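You operate a simulated robot arm through the tools that you are given. There is no shell and no other tool.

You run a simulated two-armed robot. Do the job below in one go: nothing can be reset, and whatever is moved stays where it is left.

JOB
Swap the black caster in the dolly's wall-end socket for the grey one.
Fine: the black one goes in the caster block.

Only the result counts: the job must be done as asked and must still hold three seconds after the hand-in. Knocking over, shifting, dropping, spilling or breaking anything else fails it.

ROBOT AND FRAMES
Two 7-joint arms with fingered hands on one trunk that stands fixed in place. Base frame: the origin is at the foot of the trunk, x ahead of it, y to its left, z up; the work surface is at about z = 0.88. Lengths are in m, angles in rad, forces in N, time in s.
The left shoulder is at [0.055, 0.125, 1.155], the right one opposite. With the tool pointing down near the work surface each hand reaches from about 0.5 to 0.86 m from the base axis, measured 20 degrees to its own side. Payload 3.6 kg a hand.
Tool frame (each hand has its own): the origin (TCP) lies between the finger pads and is the grasp point; the fingertips stand 0.034 m ahead of it; z points along the fingers, y is the line along which they close. The gripper opens to 0.116 m; its body begins 0.04 m behind the TCP. The gripper is a hand of 5 fingers: y runs from the thumb to the fingers, the wrist lies at [-0.016, -0.16, -0.164] in the tool frame, and closing takes about 1.5 s.
Orientation is told as [roll, pitch, yaw] about the base's x, y, z axes, in that order, counted from this pose: with the fingers straight down and the wrist toward the robot, the tool's x, y and z point along [0, 1, 0], [1, 0, 0] and [0, 0, -1] of the base frame.

CONTROLS
- The arms move only by the tool arm_command. It takes "left_rows", "right_rows" or both (then of equal length, played together; a hand with none holds still); each is a list of rows, each a list of 2 entries, a list of its own where there are three numbers: the turn, a rotation vector about the tool's x, y, z in rad, then the shift along the tool's x, y, z in m. In form: [[[ax, ay, az], [dx, dy, dz]], ...]. A call has 1 to 20 rows; each row is the pose to reach, as a shift and turn from the pose commanded when the call began, along the tool's axes at that moment. "left_fingers" and "right_fingers" are, for a hand that has rows, the finger opening in m, from 0 to 0.116, set as the call begins (left out, the last holds). Rows are played at 5 a second. More than 0.05 m and 0.15 rad between two rows, or a gripper value outside its range, and nothing of the call is played. A pose out of reach is approached as far as the arm can. The call stops where the force on the tool passes 40 N (or 10 N more than at its start, if that is more) or the arm is blocked; 0.2 s more then pass. Each finger travels about 0.153 m/s and halts on what it meets, pressing with about 23 N; the grip force reading is that of the motor and also rises with nothing between the fingers. The clock runs only during rows and for 0.2 s after the last one: add rows that repeat a pose to give the fingers time. It gives the time, the measured TCP pose, the force on the tool (base axes), the opening and the grip force at its end, in the units of the frame above (readings bear some noise), with the torque about the TCP (base axes, N m) and any sound that the robot's microphone picked up.
- Cameras (640 x 400 px; columns grow to the right, rows downward): "scene" is now at [0.1482, 0.0216, 1.34]; the picture's right is [0.24, -0.97, 0.00], its down [-0.45, -0.11, -0.88] and it looks along [0.86, 0.21, -0.47] (base axes); focal length 300 px, centre (320, 200). "left" rides on the left gripper at [-0.069, -0.134, -0.11] in its tool frame; the picture's right is [-0.77, -0.19, 0.61], its down [0.59, -0.58, 0.57] and it looks along [0.25, 0.79, 0.55] (tool axes); focal length 256 px, centre (320, 200). "right" rides on the right gripper at [0.069, -0.134, -0.11] in its tool frame; the picture's right is [-0.77, 0.19, -0.61], its down [-0.59, -0.58, 0.56] and it looks along [-0.25, 0.80, 0.55] (tool axes); focal length 256 px, centre (320, 200). There is no depth. A picture from a camera that has moved, and an enlarged one, comes with that camera's place and axes in the base frame and with its lens.
- camera(camera): a new picture of that camera. No time passes.
- slide_trunk(by): moves the trunk up (or, below 0, down) by that many m; the arms and the scene camera ride with it, the base frame stays. It gives what a move gives, with no picture.
- finger_targets(index, middle, ring, little, thumb_bend, thumb_turn, hand): sets how far each is bent, from 0 (flat) to 1 (curled in); at 0.3 the hand is open as for a grip, at 0.7 the pads meet at the TCP. One left out holds its place. A second passes; each finger stops where it meets its share of the squeeze, and holds until it gets a number again. A gripper value or a shape takes the hand back. It gives what a move gives, with no picture; readings hold the bend of each and the force on index, middle, ring, little, thumb and palm. thumb_turn goes from beside the hand (0) to across from the fingers (1), as for a grip.
- hand_shape(shape, hand): the hand has 5 fingers and takes this shape, open, in about a second: jaw (thumb against the fingers, like two jaws); tri (thumb and two fingers); tip (a fingertip pinch); poke (one finger out to press); point (the index stretched); flat (the hand flat); cup (the hand cupped); fist (a fist). The gripper value then closes the fingers along that shape, each until it touches; the sizes above hold for jaw. It gives what a move gives, with no picture.
- head_to(pan, tilt): turns the head with the scene camera to pan (to the left, within 1.501 rad either way) and tilt (down, from -0.506 to 1.204), counted from straight ahead of the robot (the tilt from the chest, where the trunk bows). It gives what a move gives.
- inspect(camera, box): a new picture of the part [left, top, right, bottom] of that camera's present view, enlarged. No time passes.
- job_done(): hands the job in; it is judged then, once.

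Places have to be worked out from the pictures, the camera data and where the tool is seen. Open the grippers and draw the arms clear of the work before you hand the job in, unless the task says otherwise.

The tools are called after "Call:" as name(argument=value, ...) on one line, values as JSON. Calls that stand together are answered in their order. arm_command: Moves the arms, as the interface text tells. Its arguments: {"type":"object","properties":{"left_rows":{"type":"array","items":{"type":"array"}},"left_fingers":{"type":"number"},"right_rows":{"type":"array","items":{"type":"array"}},"right_fingers":{"type":"number"}},"required":[]} The other tools are called the same way: slide_trunk (by) moves the trunk up or down; hand_shape (shape, hand) gives the hand a shape; finger_targets (index, middle, ring, little, thumb_bend, thumb_turn, hand) moves the fingers one by one; head_to (pan, tilt) turns the head that bears the scene camera; camera (camera) takes a picture; inspect (camera, box) takes an enlarged picture of a part of a camera's view; job_done () hands the job in.

At the start:

```text
t: 0.0
left_position: [0.5045, 0.3221, 1.1423]
left_ee_rot: [0.0, 0.001, -0.003]
left_contact_force: [-0.5, 0.1, 0.1]
left_ft_torque: [-0.02, 0.0, -0.02]
left_width: 0.116
left_finger_force: 0.0
left_shape: jaw
left_bend: [0.3, 0.3, 0.3, 0.3, 0.3, 0.97]
left_finger forces: [0.0, 0.1, 0.1, 0.0, 0.1, 0.0]
right_position: [0.5809, -0.1197, 1.1272]
right_ee_rot: [0.0, 0.001, 0.001]
right_contact_force: [-0.5, -0.3, -1.1]
right_ft_torque: [-0.02, 0.03, 0.01]
right_width: 0.116
right_finger_force: 0.0
right_shape: jaw
right_bend: [0.3, 0.3, 0.3, 0.3, 0.3, 0.97]
right_finger forces: [0.0, 0.0, 0.1, 0.1, 0.1, 0.0]
trunk travel left (down, up): [-0.35, 0.412]
head pan, tilt (commanded): [0.241, 0.483]
```

scene: 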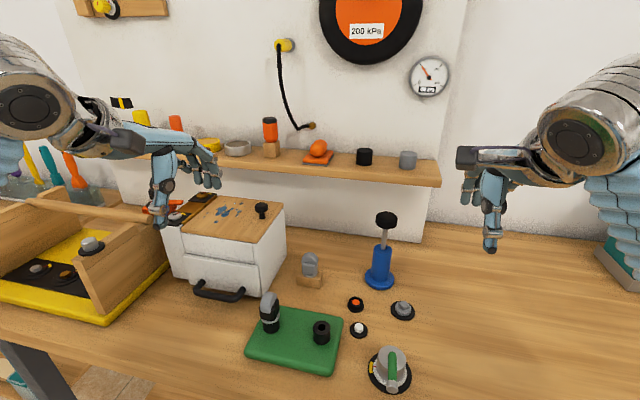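
right: 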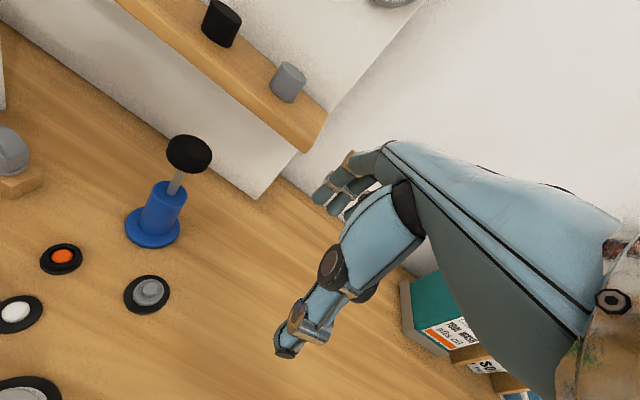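
left: 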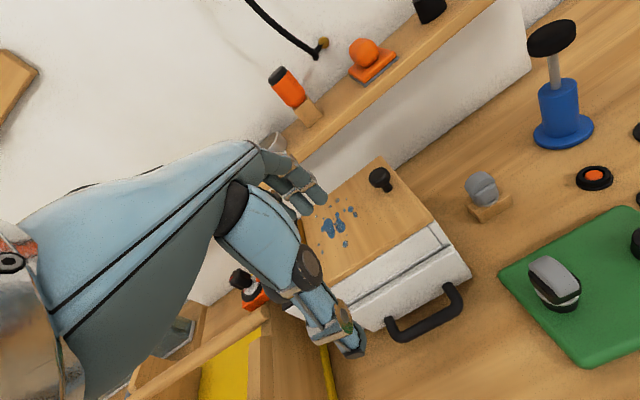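

I'll first look closely at the scene: the green plate looks like the dolly, with the caster block (wood piece with the grey caster) behind it.

Call:
inspect(camera="scene", box=[220, 230, 380, 390])

Call:
inspect(camera="left", box=[440, 140, 640, 380])

Call:
inspect(camera="scene", box=[330, 200, 450, 400])

```text
2.50 times, centred on (300, 310) of scene
camera zoom: at [0.1482, 0.0216, 1.34], right [0.24, -0.97, 0.0], down [-0.45, -0.11, -0.88], along [0.86, 0.21, -0.47], focal length 749 px, centre (370, -75)
```

zoom: 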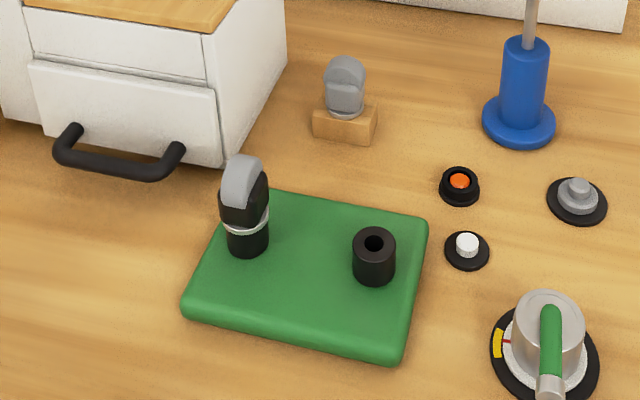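

```text
1.67 times, centred on (540, 260) of left
camera zoom: at [0.3698, 0.2528, 1.2527], right [-0.19, -0.77, -0.61], down [-0.58, 0.59, -0.57], along [0.79, 0.25, -0.55], focal length 427 px, centre (-47, 100)
```

zoom: 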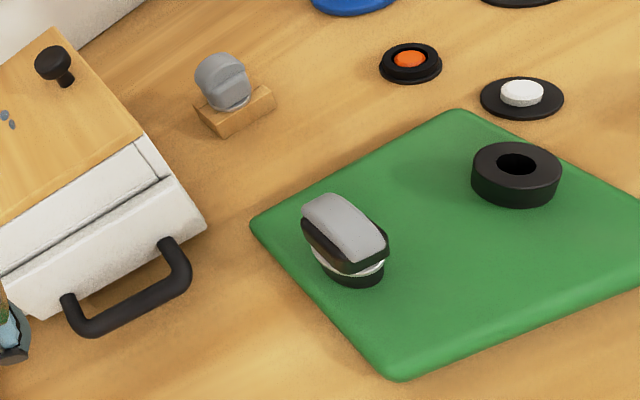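

```text
2.00 times, centred on (390, 300) of scene
camera zoom: at [0.1482, 0.0216, 1.34], right [0.24, -0.97, 0.0], down [-0.45, -0.11, -0.88], along [0.86, 0.21, -0.47], focal length 599 px, centre (180, 0)
```

zoom: 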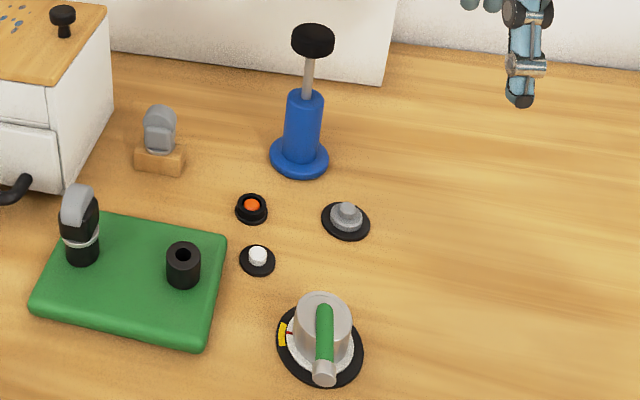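

The black caster sits in the left socket of the green dolly, the right socket is empty, and the grey caster stands in the wooden block. I'll zoom in harder to understand how they are seated.

Call:
inspect(camera="scene", box=[250, 280, 300, 345])

Call:
inspect(camera="scene", box=[285, 240, 335, 300])

Call:
inspect(camera="left", box=[510, 230, 610, 330])

Call:
inspect(camera="left", box=[440, 150, 540, 240])

```text
6.15 times, centred on (275, 312) of scene
camera zoom: at [0.1482, 0.0216, 1.34], right [0.24, -0.97, 0.0], down [-0.45, -0.11, -0.88], along [0.86, 0.21, -0.47], focal length 1843 px, centre (597, -492)
```

zoom: 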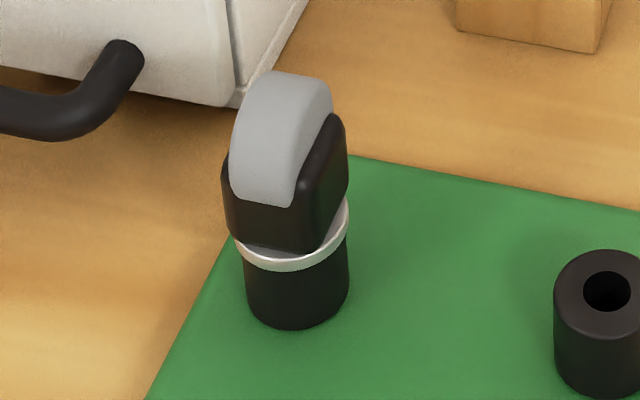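

```text
6.67 times, centred on (310, 270) of scene
camera zoom: at [0.1482, 0.0216, 1.34], right [0.24, -0.97, 0.0], down [-0.45, -0.11, -0.88], along [0.86, 0.21, -0.47], focal length 1997 px, centre (387, -267)
```

zoom: 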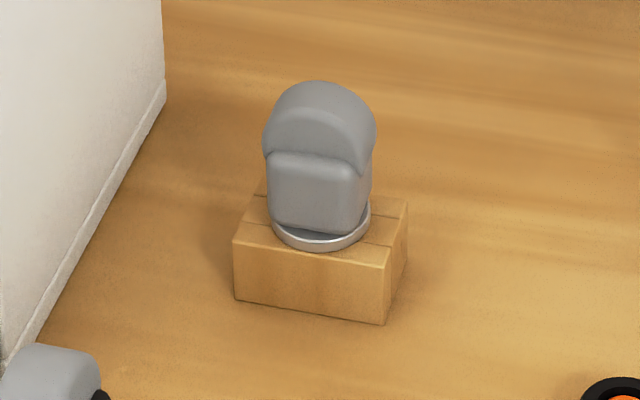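

```text
4.00 times, centred on (560, 280) of left
camera zoom: at [0.3698, 0.2528, 1.2527], right [-0.19, -0.77, -0.61], down [-0.58, 0.59, -0.57], along [0.79, 0.25, -0.55], focal length 1024 px, centre (-640, -120)
```

zoom: 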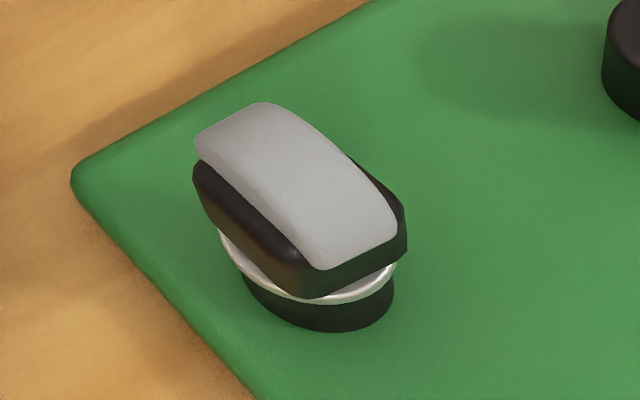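

```text
4.44 times, centred on (490, 195) of left
camera zoom: at [0.3698, 0.2528, 1.2527], right [-0.19, -0.77, -0.61], down [-0.58, 0.59, -0.57], along [0.79, 0.25, -0.55], focal length 1138 px, centre (-436, 222)
```

zoom: 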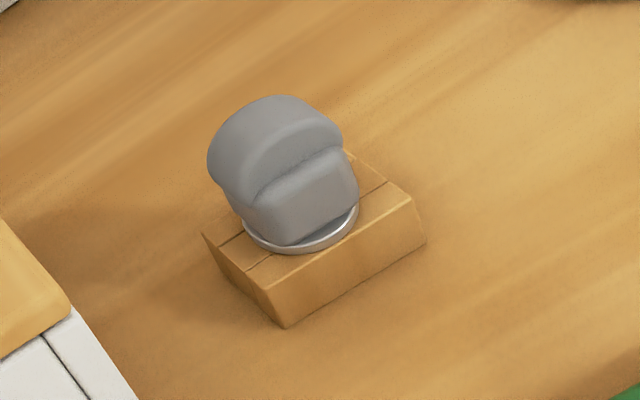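

The black caster is at about (0.475, 0.190) and the empty socket at about (0.475, 0.100), both with socket tops near z 0.93. The grey caster in the block is at about (0.622, 0.160). Before moving I'll turn the head to check the rest of the bench.

Call:
head_to(pan=0.35, tilt=0.85)

Call:
camera(camera="scene")

```text
t: 0.8
left_position: [0.5048, 0.3219, 1.1418]
left_ee_rot: [0.001, -0.001, 0.0]
left_contact_force: [-0.1, -0.4, -0.2]
left_ft_torque: [0.0, -0.02, -0.02]
left_width: 0.1158
left_finger_force: 0.0
left_shape: jaw
left_bend: [0.3, 0.3, 0.3, 0.3, 0.3, 0.97]
left_finger forces: [0.0, 0.1, 0.0, 0.0, 0.0, 0.1]
right_position: [0.5801, -0.1197, 1.1264]
right_ee_rot: [0.0, 0.001, 0.0]
right_contact_force: [-0.7, 0.7, 0.4]
right_ft_torque: [0.03, 0.02, 0.01]
right_width: 0.1159
right_finger_force: 0.0
right_shape: jaw
right_bend: [0.3, 0.3, 0.3, 0.3, 0.3, 0.97]
right_finger forces: [0.0, 0.0, 0.0, 0.0, 0.0, 0.1]
trunk travel left (down, up): [-0.35, 0.412]
head pan, tilt (commanded): [0.351, 0.85]
```

```text
taken
camera scene: at [0.133, 0.0267, 1.3087], right [0.34, -0.94, 0.0], down [-0.71, -0.26, -0.66], along [0.62, 0.23, -0.75], focal length 300 px, centre (320, 200)
```

scene: 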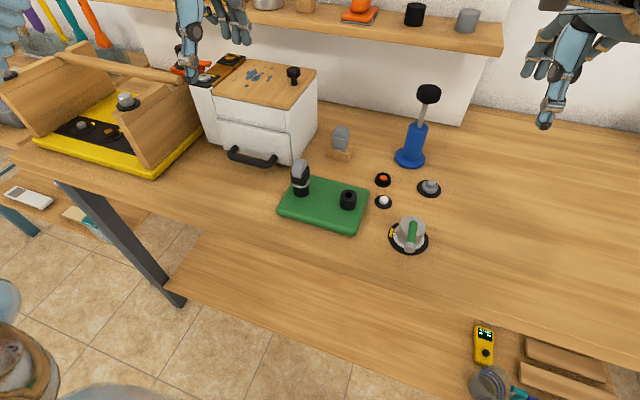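

Only this dolly has casters. I'll take enlarged views from this new angle for better position estimates.

Call:
inspect(camera="scene", box=[270, 145, 380, 240])

Call:
inspect(camera="scene", box=[280, 150, 325, 205])

Call:
inspect(camera="scene", box=[320, 115, 365, 170])

Call:
inspect(camera="scene", box=[325, 175, 375, 225])

```text
4.21 times, centred on (325, 192) of scene
camera zoom: at [0.133, 0.0267, 1.3087], right [0.34, -0.94, 0.0], down [-0.71, -0.26, -0.66], along [0.62, 0.23, -0.75], focal length 1261 px, centre (299, 232)
```

zoom: 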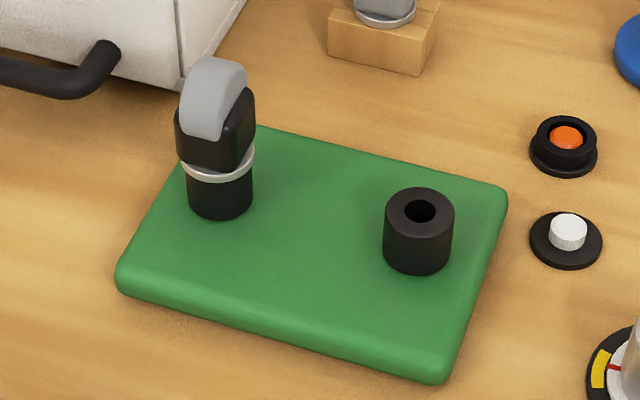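

```text
7.27 times, centred on (302, 178) of scene
camera zoom: at [0.133, 0.0267, 1.3087], right [0.34, -0.94, 0.0], down [-0.71, -0.26, -0.66], along [0.62, 0.23, -0.75], focal length 2178 px, centre (447, 364)
```

zoom: 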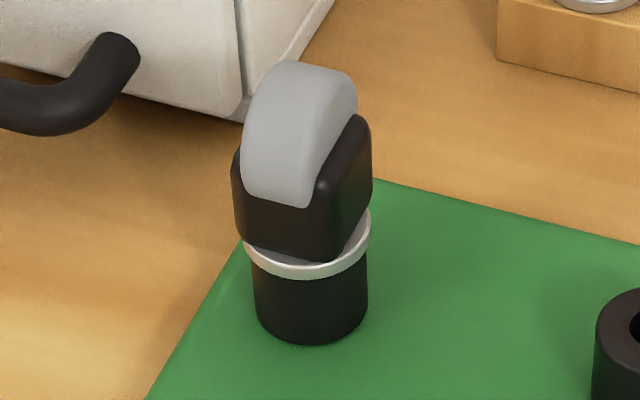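

```text
7.27 times, centred on (342, 142) of scene
camera zoom: at [0.133, 0.0267, 1.3087], right [0.34, -0.94, 0.0], down [-0.71, -0.26, -0.66], along [0.62, 0.23, -0.75], focal length 2178 px, centre (156, 618)
```

zoom: 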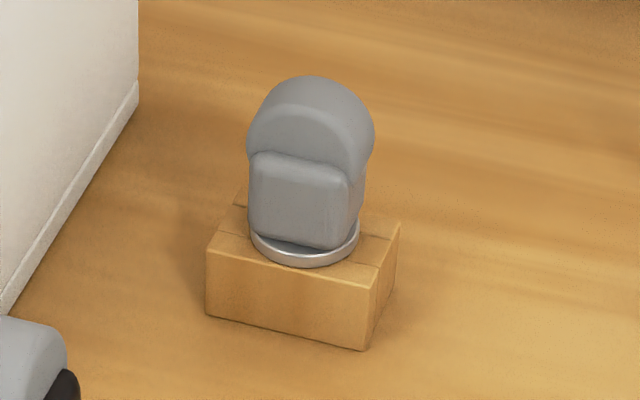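

```text
8.00 times, centred on (350, 200) of scene
camera zoom: at [0.133, 0.0267, 1.3087], right [0.34, -0.94, 0.0], down [-0.71, -0.26, -0.66], along [0.62, 0.23, -0.75], focal length 2396 px, centre (80, 200)
```

zoom: 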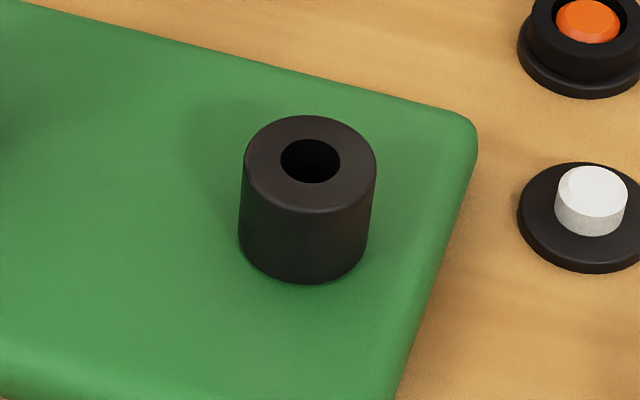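

Only one dolly, so my plan is two-handed. The left hand pulls the black caster and holds it aside, the right hand moves the grey one from the block into that socket, then the left hand puts the black one in the block. First I'll bring the left hand above the black caster at z≈1.07.

Call:
arm_command(left_rows=[[[0, 0, 0], [-0.03, -0.008, 0]], [[0, 0, 0], [-0.06, -0.015, 0]], [[0, 0, 0], [-0.09, -0.022, 0]], [[0, 0, 0], [-0.115, -0.028, 0]], [[0, 0, 0], [-0.132, -0.03, 0.01]], [[0, 0, 0], [-0.132, -0.03, 0.04]], [[0, 0, 0], [-0.132, -0.03, 0.07]], [[0, 0, 0], [-0.132, -0.03, 0.07]], [[0, 0, 0], [-0.132, -0.03, 0.07]]], left_fingers=0.116)

Call:
camera(camera="scene")

Call:
camera(camera="left")

```text
t: 2.8
left_position: [0.4741, 0.1892, 1.0701]
left_ee_rot: [0.0, -0.001, 0.0]
left_contact_force: [0.4, -0.3, 0.5]
left_ft_torque: [0.0, -0.02, 0.01]
left_width: 0.1162
left_finger_force: 0.1
left_shape: jaw
left_bend: [0.3, 0.3, 0.3, 0.3, 0.3, 0.97]
left_finger forces: [0.0, 0.0, 0.0, 0.0, 0.0, 0.1]
right_position: [0.5805, -0.1199, 1.1263]
right_ee_rot: [0.002, 0.0, 0.001]
right_contact_force: [-0.4, 0.3, -0.5]
right_ft_torque: [-0.03, 0.0, 0.0]
right_width: 0.1157
right_finger_force: 0.0
right_shape: jaw
right_bend: [0.3, 0.3, 0.3, 0.3, 0.3, 0.97]
right_finger forces: [0.0, 0.0, 0.0, 0.0, 0.0, 0.1]
trunk travel left (down, up): [-0.35, 0.412]
head pan, tilt (commanded): [0.351, 0.85]
```

```text
taken
camera scene: at [0.133, 0.0266, 1.3087], right [0.34, -0.94, 0.0], down [-0.71, -0.26, -0.66], along [0.62, 0.23, -0.75], focal length 300 px, centre (320, 200)
```

scene: 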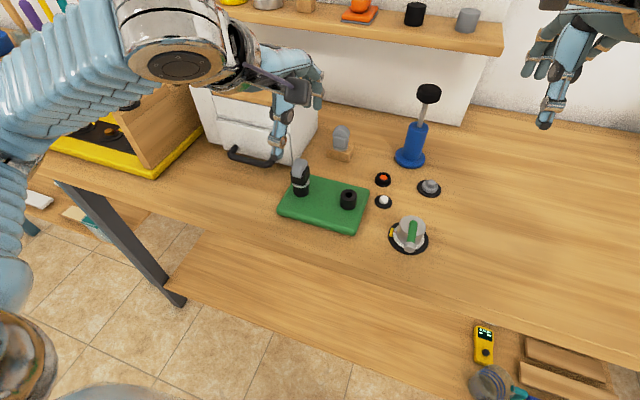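

```text
taken
camera left: at [0.3392, 0.1202, 1.181], right [-0.19, -0.77, -0.61], down [-0.58, 0.59, -0.57], along [0.79, 0.25, -0.55], focal length 256 px, centre (320, 200)
```

left: 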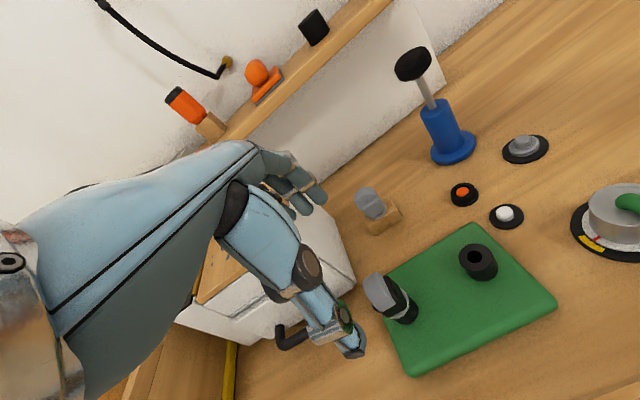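

The hand is above the caster. I'll zoom in to see how thumb and fingers line up with it.

Call:
inspect(camera="scene", box=[230, 40, 360, 220])

Call:
inspect(camera="left", box=[210, 140, 530, 380])

Call:
inspect(camera="right", box=[0, 0, 320, 240])

```text
2.22 times, centred on (295, 130) of scene
camera zoom: at [0.133, 0.0266, 1.3087], right [0.34, -0.94, 0.0], down [-0.71, -0.26, -0.66], along [0.62, 0.23, -0.75], focal length 666 px, centre (376, 356)
```

zoom: 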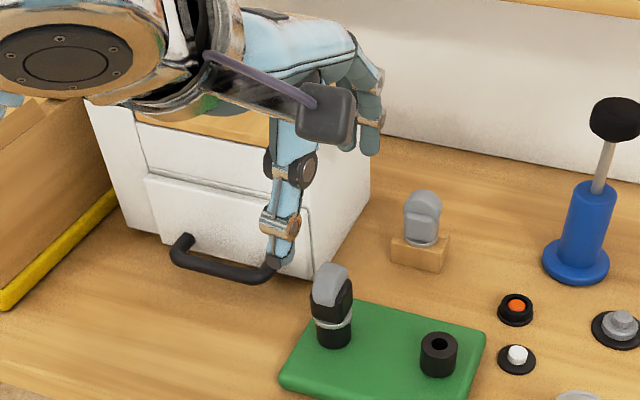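

```text
1.67 times, centred on (370, 260) of left
camera zoom: at [0.3392, 0.1202, 1.181], right [-0.19, -0.77, -0.61], down [-0.58, 0.59, -0.57], along [0.79, 0.25, -0.55], focal length 427 px, centre (237, 100)
```

zoom: 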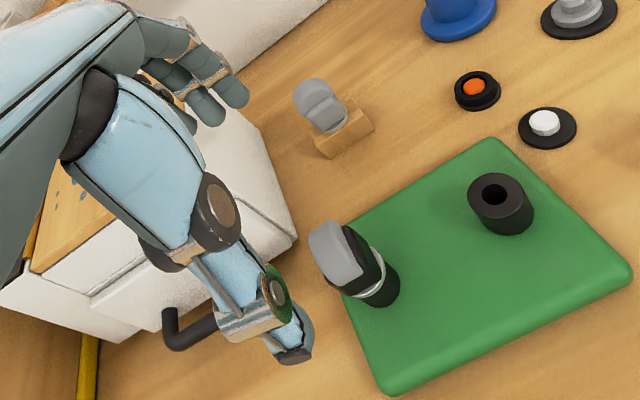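

```text
1.67 times, centred on (160, 120) of right
camera zoom: at [0.4465, -0.0516, 1.2378], right [0.19, -0.77, 0.61], down [-0.58, -0.59, -0.56], along [0.8, -0.25, -0.55], focal length 427 px, centre (587, 333)
```

zoom: 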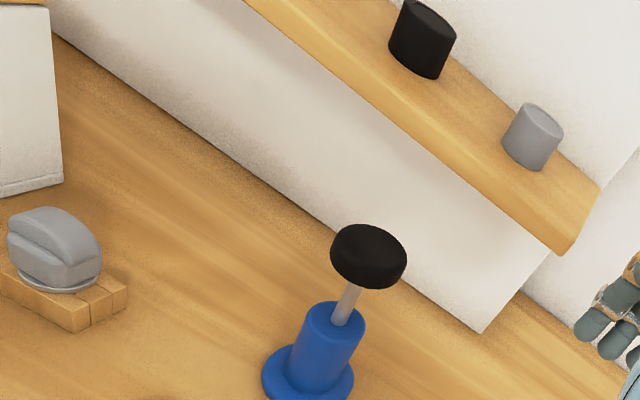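

TCP projection matches the thumb and finger tips, so the calibration is good. The black fork's flat sides face ±y, so I'll turn the left hand 90° clockwise seen from above, wrist to the left, while still high. That lets it grip the flats; I'll narrow the opening to keep clear of the empty socket.

Call:
arm_command(left_rows=[[[0, 0, 0.131], [0, 0, 0]], [[0, 0, 0.262], [0, 0, 0]], [[0, 0, 0.393], [0, 0, 0]], [[0, 0, 0.524], [0, 0, 0]], [[0, 0, 0.654], [0, 0, 0]], [[0, 0, 0.785], [0, 0, 0]], [[0, 0, 0.916], [0, 0, 0]], [[0, 0, 1.047], [0, 0, 0]], [[0, 0, 1.178], [0, 0, 0]], [[0, 0, 1.309], [0, 0, 0]], [[0, 0, 1.44], [0, 0, 0]], [[0, 0, 1.5708], [0, 0, 0]], [[0, 0, 1.5708], [0, 0, 0]], [[0, 0, 1.5708], [0, 0, 0]]], left_fingers=0.075)

Call:
camera(camera="scene")

Call:
camera(camera="left")

```text
t: 5.8
left_position: [0.4744, 0.1898, 1.0737]
left_ee_rot: [0.001, 0.001, -1.573]
left_contact_force: [0.9, 0.5, 0.2]
left_ft_torque: [0.01, 0.0, 0.01]
left_width: 0.0755
left_finger_force: 0.1
left_shape: jaw
left_bend: [0.36, 0.39, 0.55, 0.54, 0.57, 0.99]
left_finger forces: [0.0, 0.0, 0.1, 0.1, 0.0, 0.0]
right_position: [0.5803, -0.12, 1.1261]
right_ee_rot: [0.001, -0.001, -0.001]
right_contact_force: [0.2, 0.6, -0.4]
right_ft_torque: [-0.03, 0.03, -0.01]
right_width: 0.1157
right_finger_force: 0.0
right_shape: jaw
right_bend: [0.3, 0.3, 0.3, 0.3, 0.3, 0.97]
right_finger forces: [0.0, 0.1, 0.0, 0.0, 0.1, 0.0]
trunk travel left (down, up): [-0.35, 0.412]
head pan, tilt (commanded): [0.351, 0.85]
```

```text
taken
camera scene: at [0.1331, 0.0266, 1.3087], right [0.34, -0.94, 0.0], down [-0.71, -0.26, -0.66], along [0.62, 0.23, -0.75], focal length 300 px, centre (320, 200)
```

scene: 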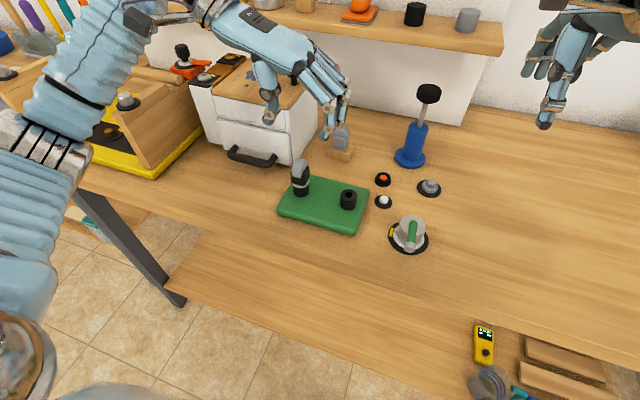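

```text
taken
camera left: at [0.4047, 0.3233, 1.1827], right [-0.77, 0.19, -0.61], down [0.59, 0.58, -0.57], along [0.25, -0.8, -0.55], focal length 256 px, centre (320, 200)
```

left: 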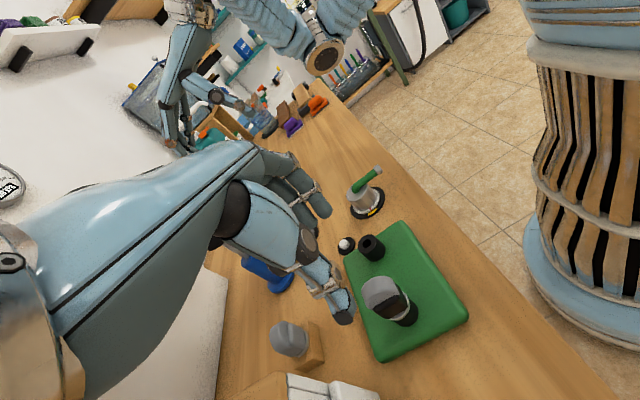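

The 90° yaw is reached. Zooming in on the hand to see where thumb and fingers are relative to the caster below.

Call:
inspect(camera="scene", box=[220, 20, 380, 220])

Call:
inspect(camera="left", box=[200, 130, 460, 390])

```text
2.00 times, centred on (300, 120) of scene
camera zoom: at [0.1331, 0.0266, 1.3087], right [0.34, -0.94, 0.0], down [-0.71, -0.26, -0.66], along [0.62, 0.23, -0.75], focal length 599 px, centre (360, 360)
```

zoom: 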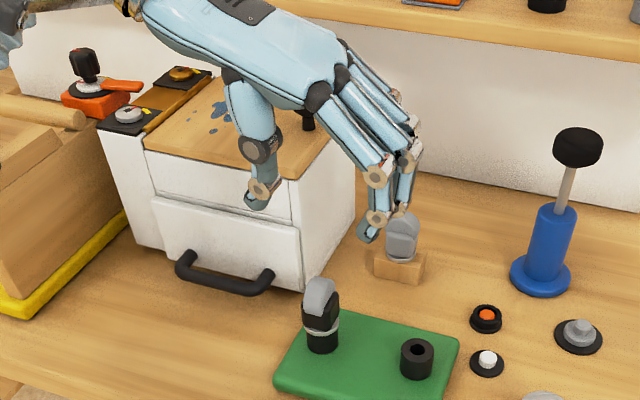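

```text
1.54 times, centred on (330, 260) of left
camera zoom: at [0.4047, 0.3233, 1.1827], right [-0.77, 0.19, -0.61], down [0.59, 0.58, -0.57], along [0.25, -0.8, -0.55], focal length 394 px, centre (305, 108)
```

zoom: 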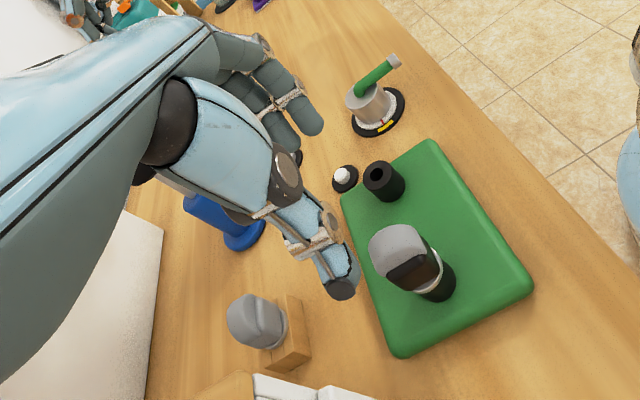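

Call:
inspect(camera="scene", box=[275, 55, 355, 150])

Call:
inspect(camera="right", box=[0, 0, 200, 240])

```text
4.21 times, centred on (315, 102) of scene
camera zoom: at [0.1331, 0.0266, 1.3087], right [0.34, -0.94, 0.0], down [-0.71, -0.26, -0.66], along [0.62, 0.23, -0.75], focal length 1261 px, centre (341, 610)
```

zoom: 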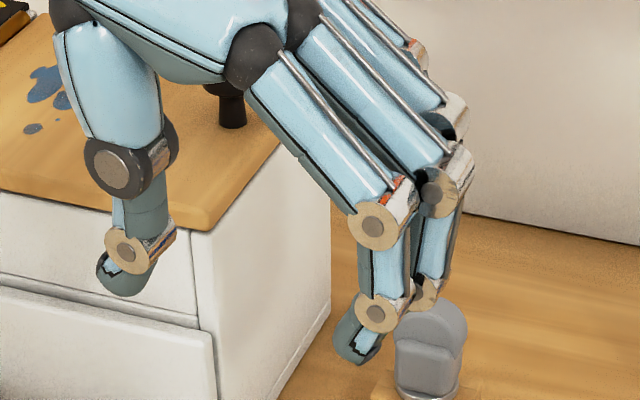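

```text
1.67 times, centred on (100, 120) of right
camera zoom: at [0.4466, -0.0516, 1.2377], right [0.19, -0.77, 0.61], down [-0.58, -0.59, -0.56], along [0.79, -0.25, -0.55], focal length 427 px, centre (687, 333)
```

zoom: 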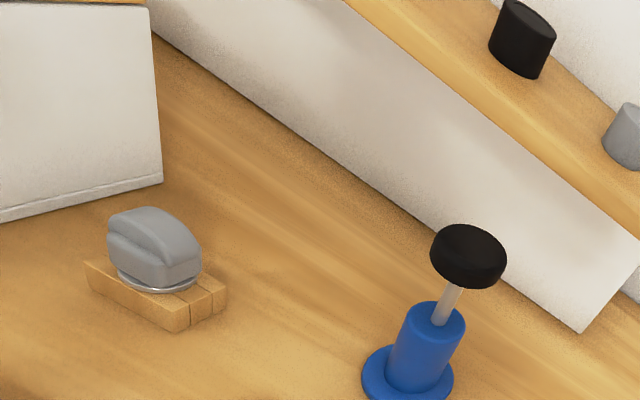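

I'll close the fingers in the air to about the fork's width, to see where the pads meet and how low the tips hang.

Call:
arm_command(left_rows=[[[0, 0, 0], [0, 0, 0]], [[0, 0, 0], [0, 0, 0]], [[0, 0, 0], [0, 0, 0]], [[0, 0, 0], [0, 0, 0]], [[0, 0, 0], [0, 0, 0]], [[0, 0, 0], [0, 0, 0]]], left_fingers=0.024)

Call:
inspect(camera="scene", box=[265, 55, 345, 155])

Call:
inspect(camera="left", box=[200, 130, 460, 390])

```text
t: 7.2
left_position: [0.475, 0.1896, 1.0729]
left_ee_rot: [0.0, -0.001, -1.571]
left_contact_force: [-0.3, 0.5, 0.1]
left_ft_torque: [-0.04, 0.01, -0.02]
left_width: 0.0241
left_finger_force: 0.0
left_shape: jaw
left_bend: [0.56, 0.59, 0.69, 0.67, 0.7, 1.0]
left_finger forces: [0.0, 0.0, 0.1, 0.1, 0.0, 0.0]
right_position: [0.5811, -0.1206, 1.1259]
right_ee_rot: [-0.001, 0.001, 0.0]
right_contact_force: [0.0, -0.6, 0.1]
right_ft_torque: [-0.02, 0.02, -0.02]
right_width: 0.1157
right_finger_force: 0.1
right_shape: jaw
right_bend: [0.3, 0.3, 0.3, 0.3, 0.3, 0.97]
right_finger forces: [0.0, 0.0, 0.0, 0.1, 0.0, 0.1]
trunk travel left (down, up): [-0.35, 0.412]
head pan, tilt (commanded): [0.351, 0.85]
```

```text
4.00 times, centred on (305, 105) of scene
camera zoom: at [0.133, 0.0267, 1.3087], right [0.34, -0.94, 0.0], down [-0.71, -0.26, -0.66], along [0.62, 0.23, -0.75], focal length 1198 px, centre (380, 580)
```

zoom: 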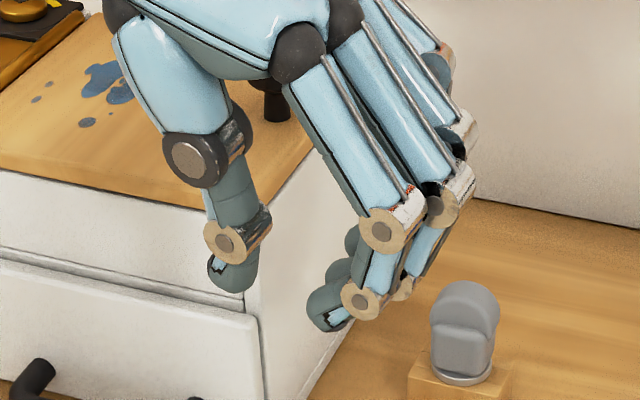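

```text
1.54 times, centred on (330, 260) of left
camera zoom: at [0.4046, 0.3233, 1.1828], right [-0.77, 0.19, -0.61], down [0.59, 0.58, -0.57], along [0.25, -0.8, -0.55], focal length 394 px, centre (305, 108)
```

zoom: 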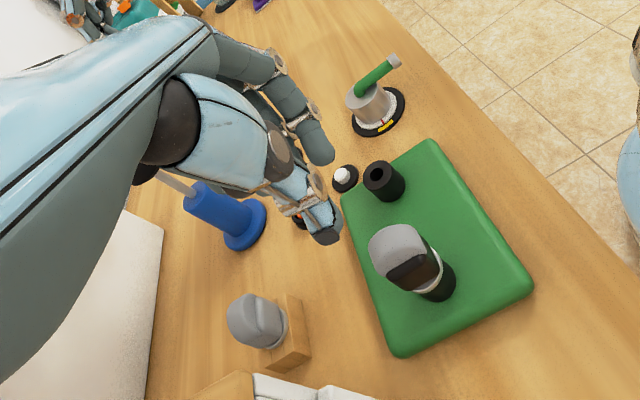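

The fingertips meet about 25 mm below the TCP, with index and middle straddling the thumb, so TCP z≈0.978 will grip the fork near z≈0.953. I'll refine the caster's position from the left wrist camera before descending.

Call:
inspect(camera="left", box=[345, 220, 445, 320])

Call:
inspect(camera="scene", box=[275, 145, 330, 205])

```text
4.00 times, centred on (395, 270) of left
camera zoom: at [0.4046, 0.3233, 1.1828], right [-0.77, 0.19, -0.61], down [0.59, 0.58, -0.57], along [0.25, -0.8, -0.55], focal length 1024 px, centre (20, -80)
```

zoom: 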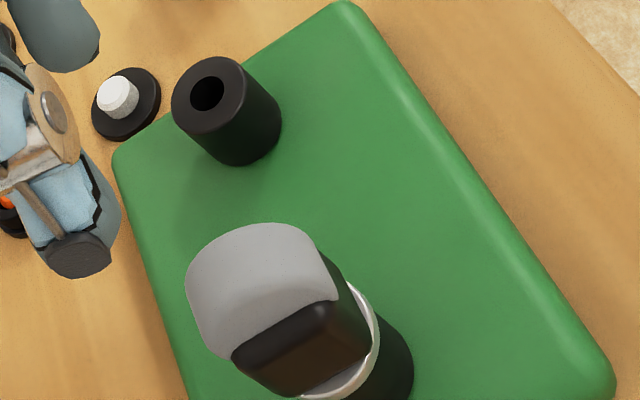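

```text
6.67 times, centred on (302, 175) of scene
camera zoom: at [0.133, 0.0267, 1.3087], right [0.34, -0.94, 0.0], down [-0.71, -0.26, -0.66], along [0.62, 0.23, -0.75], focal length 1997 px, centre (437, 367)
```

zoom: 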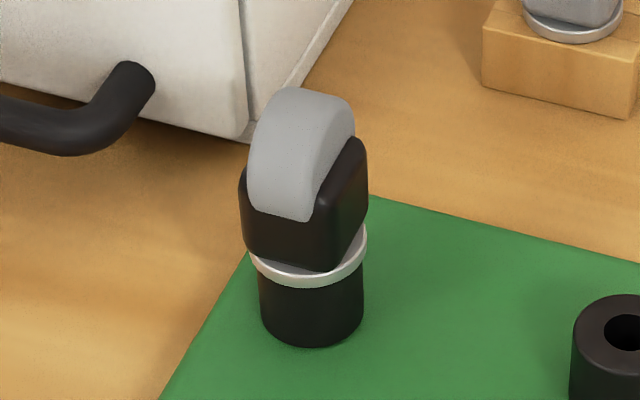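

Triangulating both cameras puts the socket tops nearer z≈0.925 and the black caster at about (0.476, 0.1905). I'll reopen to 0.075 and descend slowly to TCP z≈0.973.

Call:
arm_command(left_rows=[[[0, 0, 0], [0, 0, 0]], [[0, 0, 0], [0, 0, 0]], [[0, 0, 0], [0, 0, 0]], [[0, 0, 0], [0.001, -0.001, 0.015]], [[0, 0, 0], [0.001, -0.001, 0.03]], [[0, 0, 0], [0.001, -0.001, 0.045]], [[0, 0, 0], [0.001, -0.001, 0.06]], [[0, 0, 0], [0.001, -0.001, 0.075]], [[0, 0, 0], [0.001, -0.001, 0.085]], [[0, 0, 0], [0.001, -0.001, 0.095]], [[0, 0, 0], [0.001, -0.001, 0.1]], [[0, 0, 0], [0.001, -0.001, 0.1]], [[0, 0, 0], [0.001, -0.001, 0.1]]], left_fingers=0.075)

Call:
inspect(camera="scene", box=[250, 100, 370, 215])

Call:
inspect(camera="left", box=[200, 130, 460, 390])

```text
t: 10.0
left_position: [0.4753, 0.1912, 0.9716]
left_ee_rot: [0.0, 0.001, -1.571]
left_contact_force: [0.0, 0.5, -0.6]
left_ft_torque: [-0.01, 0.04, 0.04]
left_width: 0.0745
left_finger_force: 0.0
left_shape: jaw
left_bend: [0.36, 0.39, 0.55, 0.54, 0.58, 0.99]
left_finger forces: [0.0, 0.0, 0.0, 0.1, 0.0, 0.1]
right_position: [0.5817, -0.1205, 1.1259]
right_ee_rot: [0.001, 0.001, 0.0]
right_contact_force: [-0.2, -0.1, -0.4]
right_ft_torque: [0.02, -0.01, -0.01]
right_width: 0.1159
right_finger_force: 0.1
right_shape: jaw
right_bend: [0.3, 0.3, 0.3, 0.3, 0.3, 0.97]
right_finger forces: [0.1, 0.1, 0.0, 0.0, 0.0, 0.1]
trunk travel left (down, up): [-0.35, 0.412]
head pan, tilt (commanded): [0.351, 0.85]
```

```text
3.48 times, centred on (310, 158) of scene
camera zoom: at [0.133, 0.0267, 1.3087], right [0.34, -0.94, 0.0], down [-0.71, -0.26, -0.66], along [0.62, 0.23, -0.75], focal length 1042 px, centre (355, 348)
```

zoom: 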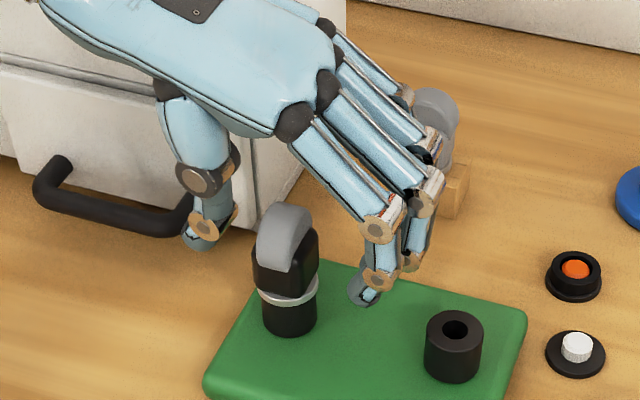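

```text
1.54 times, centred on (330, 260) of left
camera zoom: at [0.4062, 0.3245, 1.0824], right [-0.77, 0.19, -0.61], down [0.59, 0.58, -0.57], along [0.25, -0.8, -0.55], focal length 394 px, centre (305, 108)
```

zoom: 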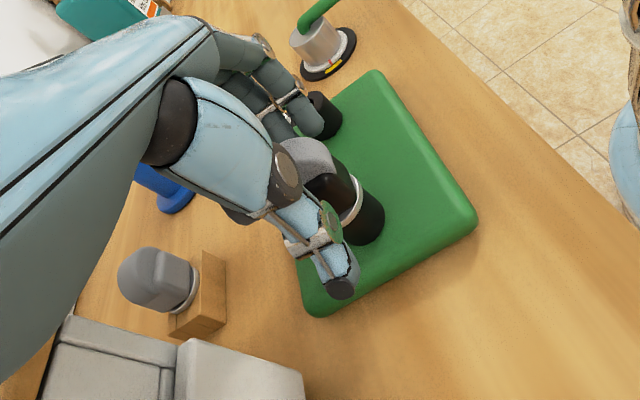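

Thumb and index tips straddle the fork symmetrically at about z≈0.946 with no contact. Closing the grip now and giving it time.

Call:
arm_command(left_rows=[[[0, 0, 0], [0, 0, 0]], [[0, 0, 0], [0, 0, 0]], [[0, 0, 0], [0, 0, 0]], [[0, 0, 0], [0, 0, 0]], [[0, 0, 0], [0, 0, 0]], [[0, 0, 0], [0, 0, 0]], [[0, 0, 0], [0, 0, 0]], [[0, 0, 0], [0, 0, 0]], [[0, 0, 0], [0, 0, 0]]], left_fingers=0.005)

Call:
inspect(camera="scene", box=[250, 100, 370, 215])

Call:
inspect(camera="left", box=[200, 130, 460, 390])

```text
t: 12.0
left_position: [0.4768, 0.1924, 0.972]
left_ee_rot: [-0.001, -0.002, -1.569]
left_contact_force: [0.9, 3.9, -0.3]
left_ft_torque: [-0.28, 0.01, 0.0]
left_width: 0.0249
left_finger_force: 23.0
left_shape: jaw
left_bend: [0.55, 0.58, 0.7, 0.69, 0.7, 1.0]
left_finger forces: [13.1, 8.0, 0.0, 0.0, 24.0, 0.1]
right_position: [0.5816, -0.12, 1.1265]
right_ee_rot: [-0.003, 0.001, 0.002]
right_contact_force: [-0.1, 0.2, -0.4]
right_ft_torque: [0.0, 0.03, 0.04]
right_width: 0.1159
right_finger_force: 0.1
right_shape: jaw
right_bend: [0.3, 0.3, 0.3, 0.3, 0.3, 0.97]
right_finger forces: [0.1, 0.0, 0.1, 0.0, 0.1, 0.0]
trunk travel left (down, up): [-0.35, 0.412]
head pan, tilt (commanded): [0.351, 0.85]
```

```text
3.48 times, centred on (310, 158) of scene
camera zoom: at [0.1331, 0.0274, 1.3087], right [0.34, -0.94, 0.0], down [-0.71, -0.26, -0.66], along [0.62, 0.23, -0.75], focal length 1042 px, centre (355, 348)
```

zoom: 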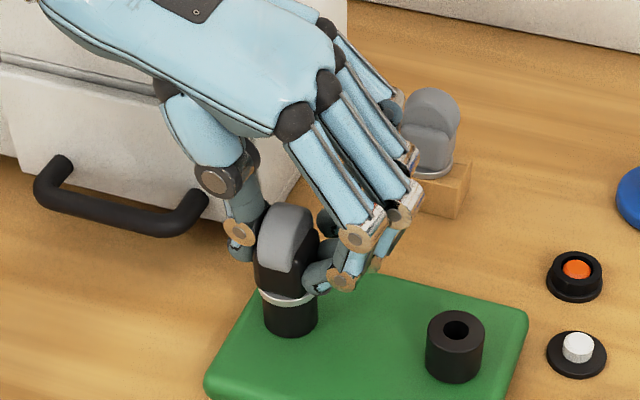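

```text
1.54 times, centred on (330, 260) of left
camera zoom: at [0.4062, 0.3252, 1.0823], right [-0.77, 0.19, -0.61], down [0.59, 0.58, -0.57], along [0.25, -0.8, -0.55], focal length 394 px, centre (305, 108)
```

zoom: 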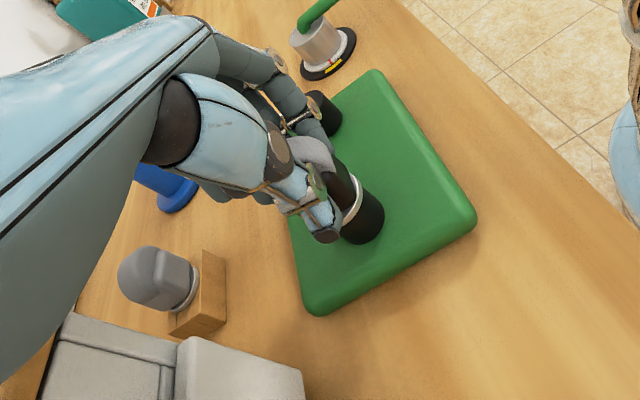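

Gripped at 24.9 mm width with both fingers and thumb loaded. There is a small 4 N side load, so I'll ease the hand 1.2 mm toward +y and then lift slowly and straight up by 20 mm.

Call:
arm_command(left_rows=[[[0, 0, 0], [0.0005, -0.0012, 0]], [[0, 0, 0], [0.0005, -0.0012, 0]], [[0, 0, 0], [0.0005, -0.0012, -0.003]], [[0, 0, 0], [0.0005, -0.0012, -0.006]], [[0, 0, 0], [0.0005, -0.0012, -0.009]], [[0, 0, 0], [0.0005, -0.0012, -0.012]], [[0, 0, 0], [0.0005, -0.0012, -0.016]], [[0, 0, 0], [0.0005, -0.0012, -0.02]], [[0, 0, 0], [0.0005, -0.0012, -0.02]]])

Call:
inspect(camera="scene", box=[250, 100, 370, 215])

```text
t: 14.0
left_position: [0.476, 0.193, 0.9933]
left_ee_rot: [0.0, 0.0, -1.571]
left_contact_force: [0.2, -0.2, -1.2]
left_ft_torque: [0.02, -0.01, -0.05]
left_width: 0.026
left_finger_force: 22.7
left_shape: jaw
left_bend: [0.54, 0.57, 0.7, 0.69, 0.7, 1.0]
left_finger forces: [13.9, 8.2, 0.0, 0.0, 23.7, 0.0]
right_position: [0.5809, -0.1212, 1.126]
right_ee_rot: [0.0, 0.0, 0.0]
right_contact_force: [0.1, 0.7, -0.6]
right_ft_torque: [-0.03, 0.01, 0.03]
right_width: 0.116
right_finger_force: 0.0
right_shape: jaw
right_bend: [0.3, 0.3, 0.3, 0.3, 0.3, 0.97]
right_finger forces: [0.0, 0.0, 0.1, 0.1, 0.0, 0.1]
trunk travel left (down, up): [-0.35, 0.412]
head pan, tilt (commanded): [0.351, 0.85]
```

```text
3.48 times, centred on (310, 158) of scene
camera zoom: at [0.133, 0.0267, 1.3087], right [0.34, -0.94, 0.0], down [-0.71, -0.26, -0.66], along [0.62, 0.23, -0.75], focal length 1042 px, centre (355, 348)
```

zoom: 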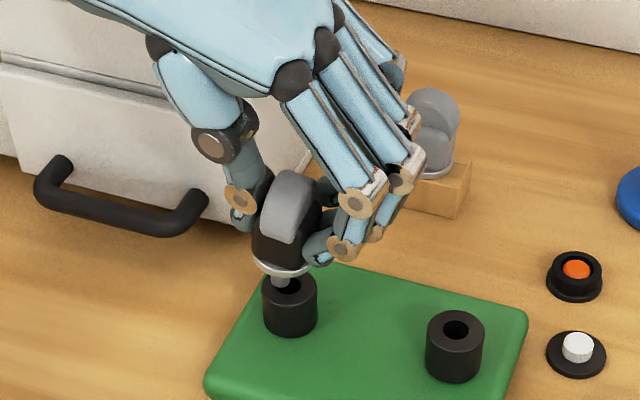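

The caster pulls out with little force but has tilted a few degrees in the grip. I'll lift another 35 mm to see the stem fully.

Call:
arm_command(left_rows=[[[0, 0, 0], [0, 0, -0.005]], [[0, 0, 0], [0, 0, -0.01]], [[0, 0, 0], [0, 0, -0.015]], [[0, 0, 0], [0, 0, -0.025]], [[0, 0, 0], [0, 0, -0.035]], [[0, 0, 0], [0, 0, -0.045]], [[0, 0, 0], [0, 0, -0.045]]])

Call:
inspect(camera="scene", box=[250, 90, 370, 205])

Call:
inspect(camera="left", box=[240, 150, 420, 330])

```text
t: 15.6
left_position: [0.4754, 0.1935, 1.038]
left_ee_rot: [-0.002, 0.0, -1.572]
left_contact_force: [0.3, 0.5, -0.3]
left_ft_torque: [0.01, -0.01, -0.01]
left_width: 0.0258
left_finger_force: 23.0
left_shape: jaw
left_bend: [0.54, 0.57, 0.7, 0.69, 0.7, 1.0]
left_finger forces: [13.9, 8.2, 0.0, 0.0, 23.7, 0.0]
right_position: [0.5806, -0.1205, 1.1257]
right_ee_rot: [0.001, -0.001, -0.001]
right_contact_force: [0.7, 0.6, 0.5]
right_ft_torque: [-0.03, 0.02, 0.0]
right_width: 0.1162
right_finger_force: 0.1
right_shape: jaw
right_bend: [0.3, 0.3, 0.3, 0.3, 0.3, 0.97]
right_finger forces: [0.0, 0.0, 0.1, 0.0, 0.1, 0.0]
trunk travel left (down, up): [-0.35, 0.412]
head pan, tilt (commanded): [0.351, 0.85]
```

```text
3.48 times, centred on (310, 148) of scene
camera zoom: at [0.1331, 0.0268, 1.3087], right [0.34, -0.94, 0.0], down [-0.71, -0.26, -0.66], along [0.62, 0.23, -0.75], focal length 1042 px, centre (355, 383)
```

zoom: 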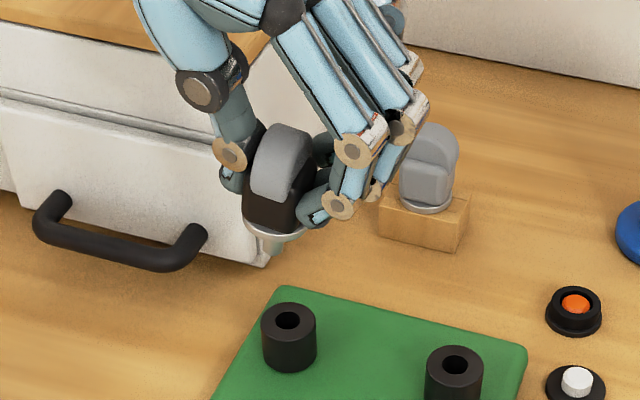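

```text
2.22 times, centred on (330, 240) of left
camera zoom: at [0.4066, 0.3263, 1.1479], right [-0.77, 0.19, -0.61], down [0.59, 0.58, -0.57], along [0.25, -0.8, -0.55], focal length 569 px, centre (298, 111)
```

zoom: 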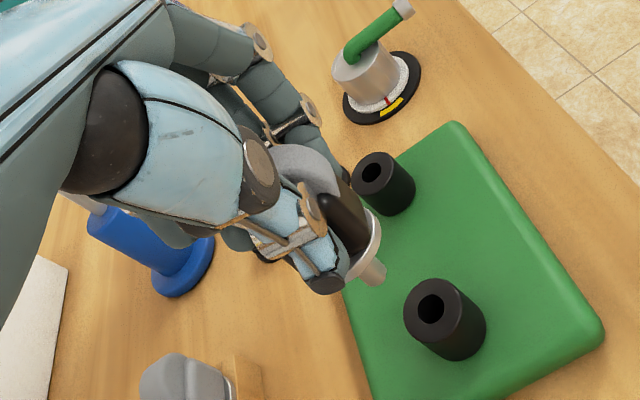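

The black caster is out, with a short stem and about 13° of lean (top toward the fingers). I'll zoom in to measure the lean well.

Call:
inspect(camera="scene", box=[305, 115, 355, 170])

Call:
inspect(camera="scene", box=[310, 120, 350, 170])

Call:
inspect(camera="left", box=[320, 190, 370, 260])

```text
7.27 times, centred on (330, 142) of scene
camera zoom: at [0.1331, 0.0268, 1.3087], right [0.34, -0.94, 0.0], down [-0.71, -0.26, -0.66], along [0.62, 0.23, -0.75], focal length 2178 px, centre (247, 618)
```

zoom: 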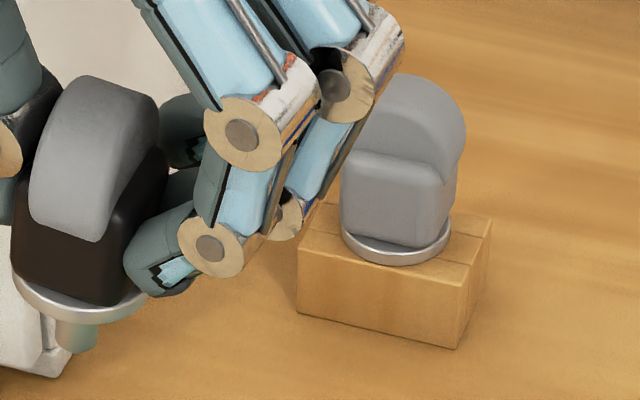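

```text
8.00 times, centred on (330, 145) of scene
camera zoom: at [0.1331, 0.0268, 1.3087], right [0.34, -0.94, 0.0], down [-0.71, -0.26, -0.66], along [0.62, 0.23, -0.75], focal length 2396 px, centre (240, 640)
```

zoom: 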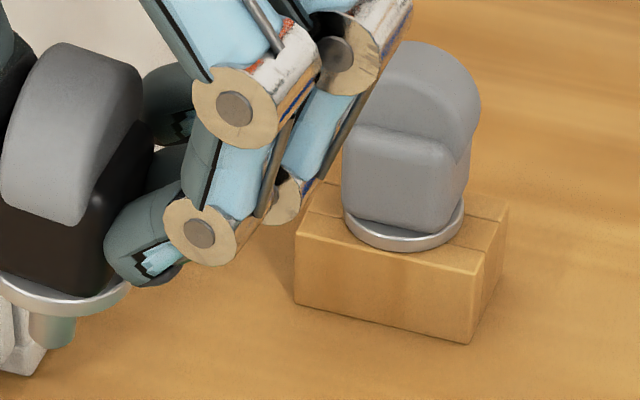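

```text
5.71 times, centred on (345, 225) of left
camera zoom: at [0.4066, 0.3263, 1.1479], right [-0.77, 0.19, -0.61], down [0.59, 0.58, -0.57], along [0.25, -0.8, -0.55], focal length 1463 px, centre (177, 57)
```

zoom: 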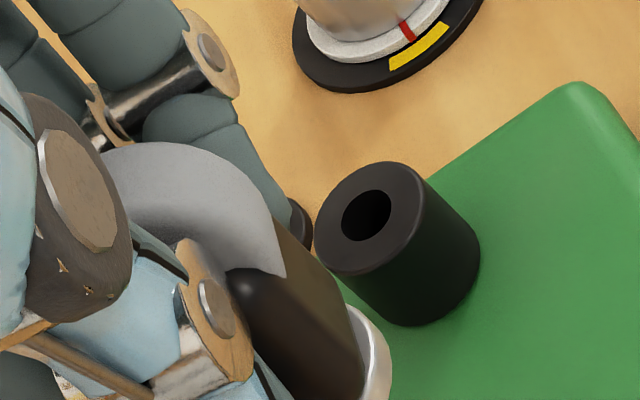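

Call:
inspect(camera="scene", box=[272, 115, 327, 175])

Call:
inspect(camera="left", box=[320, 200, 390, 280])

Call:
inspect(camera="scene", box=[280, 165, 380, 225])

```text
6.67 times, centred on (300, 145) of scene
camera zoom: at [0.1331, 0.0268, 1.3087], right [0.34, -0.94, 0.0], down [-0.71, -0.26, -0.66], along [0.62, 0.23, -0.75], focal length 1997 px, centre (457, 567)
```

zoom: 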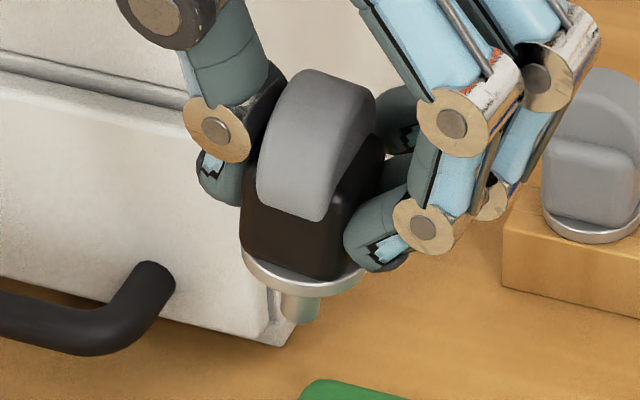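

```text
5.00 times, centred on (355, 240) of left
camera zoom: at [0.4066, 0.3263, 1.1479], right [-0.77, 0.19, -0.61], down [0.59, 0.58, -0.57], along [0.25, -0.8, -0.55], focal length 1280 px, centre (145, 0)
```

zoom: 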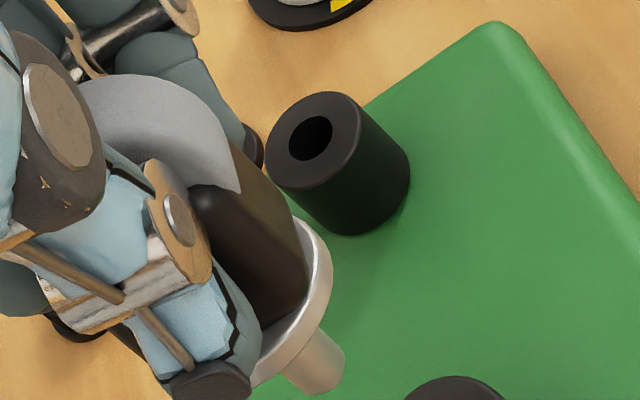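

```text
6.40 times, centred on (330, 195) of scene
camera zoom: at [0.1331, 0.0268, 1.3087], right [0.34, -0.94, 0.0], down [-0.71, -0.26, -0.66], along [0.62, 0.23, -0.75], focal length 1917 px, centre (256, 232)
```

zoom: 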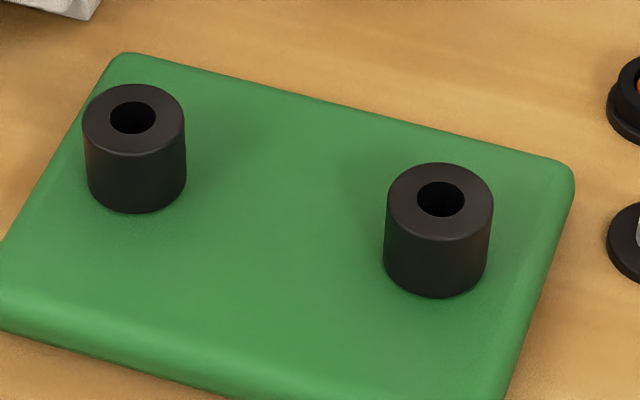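

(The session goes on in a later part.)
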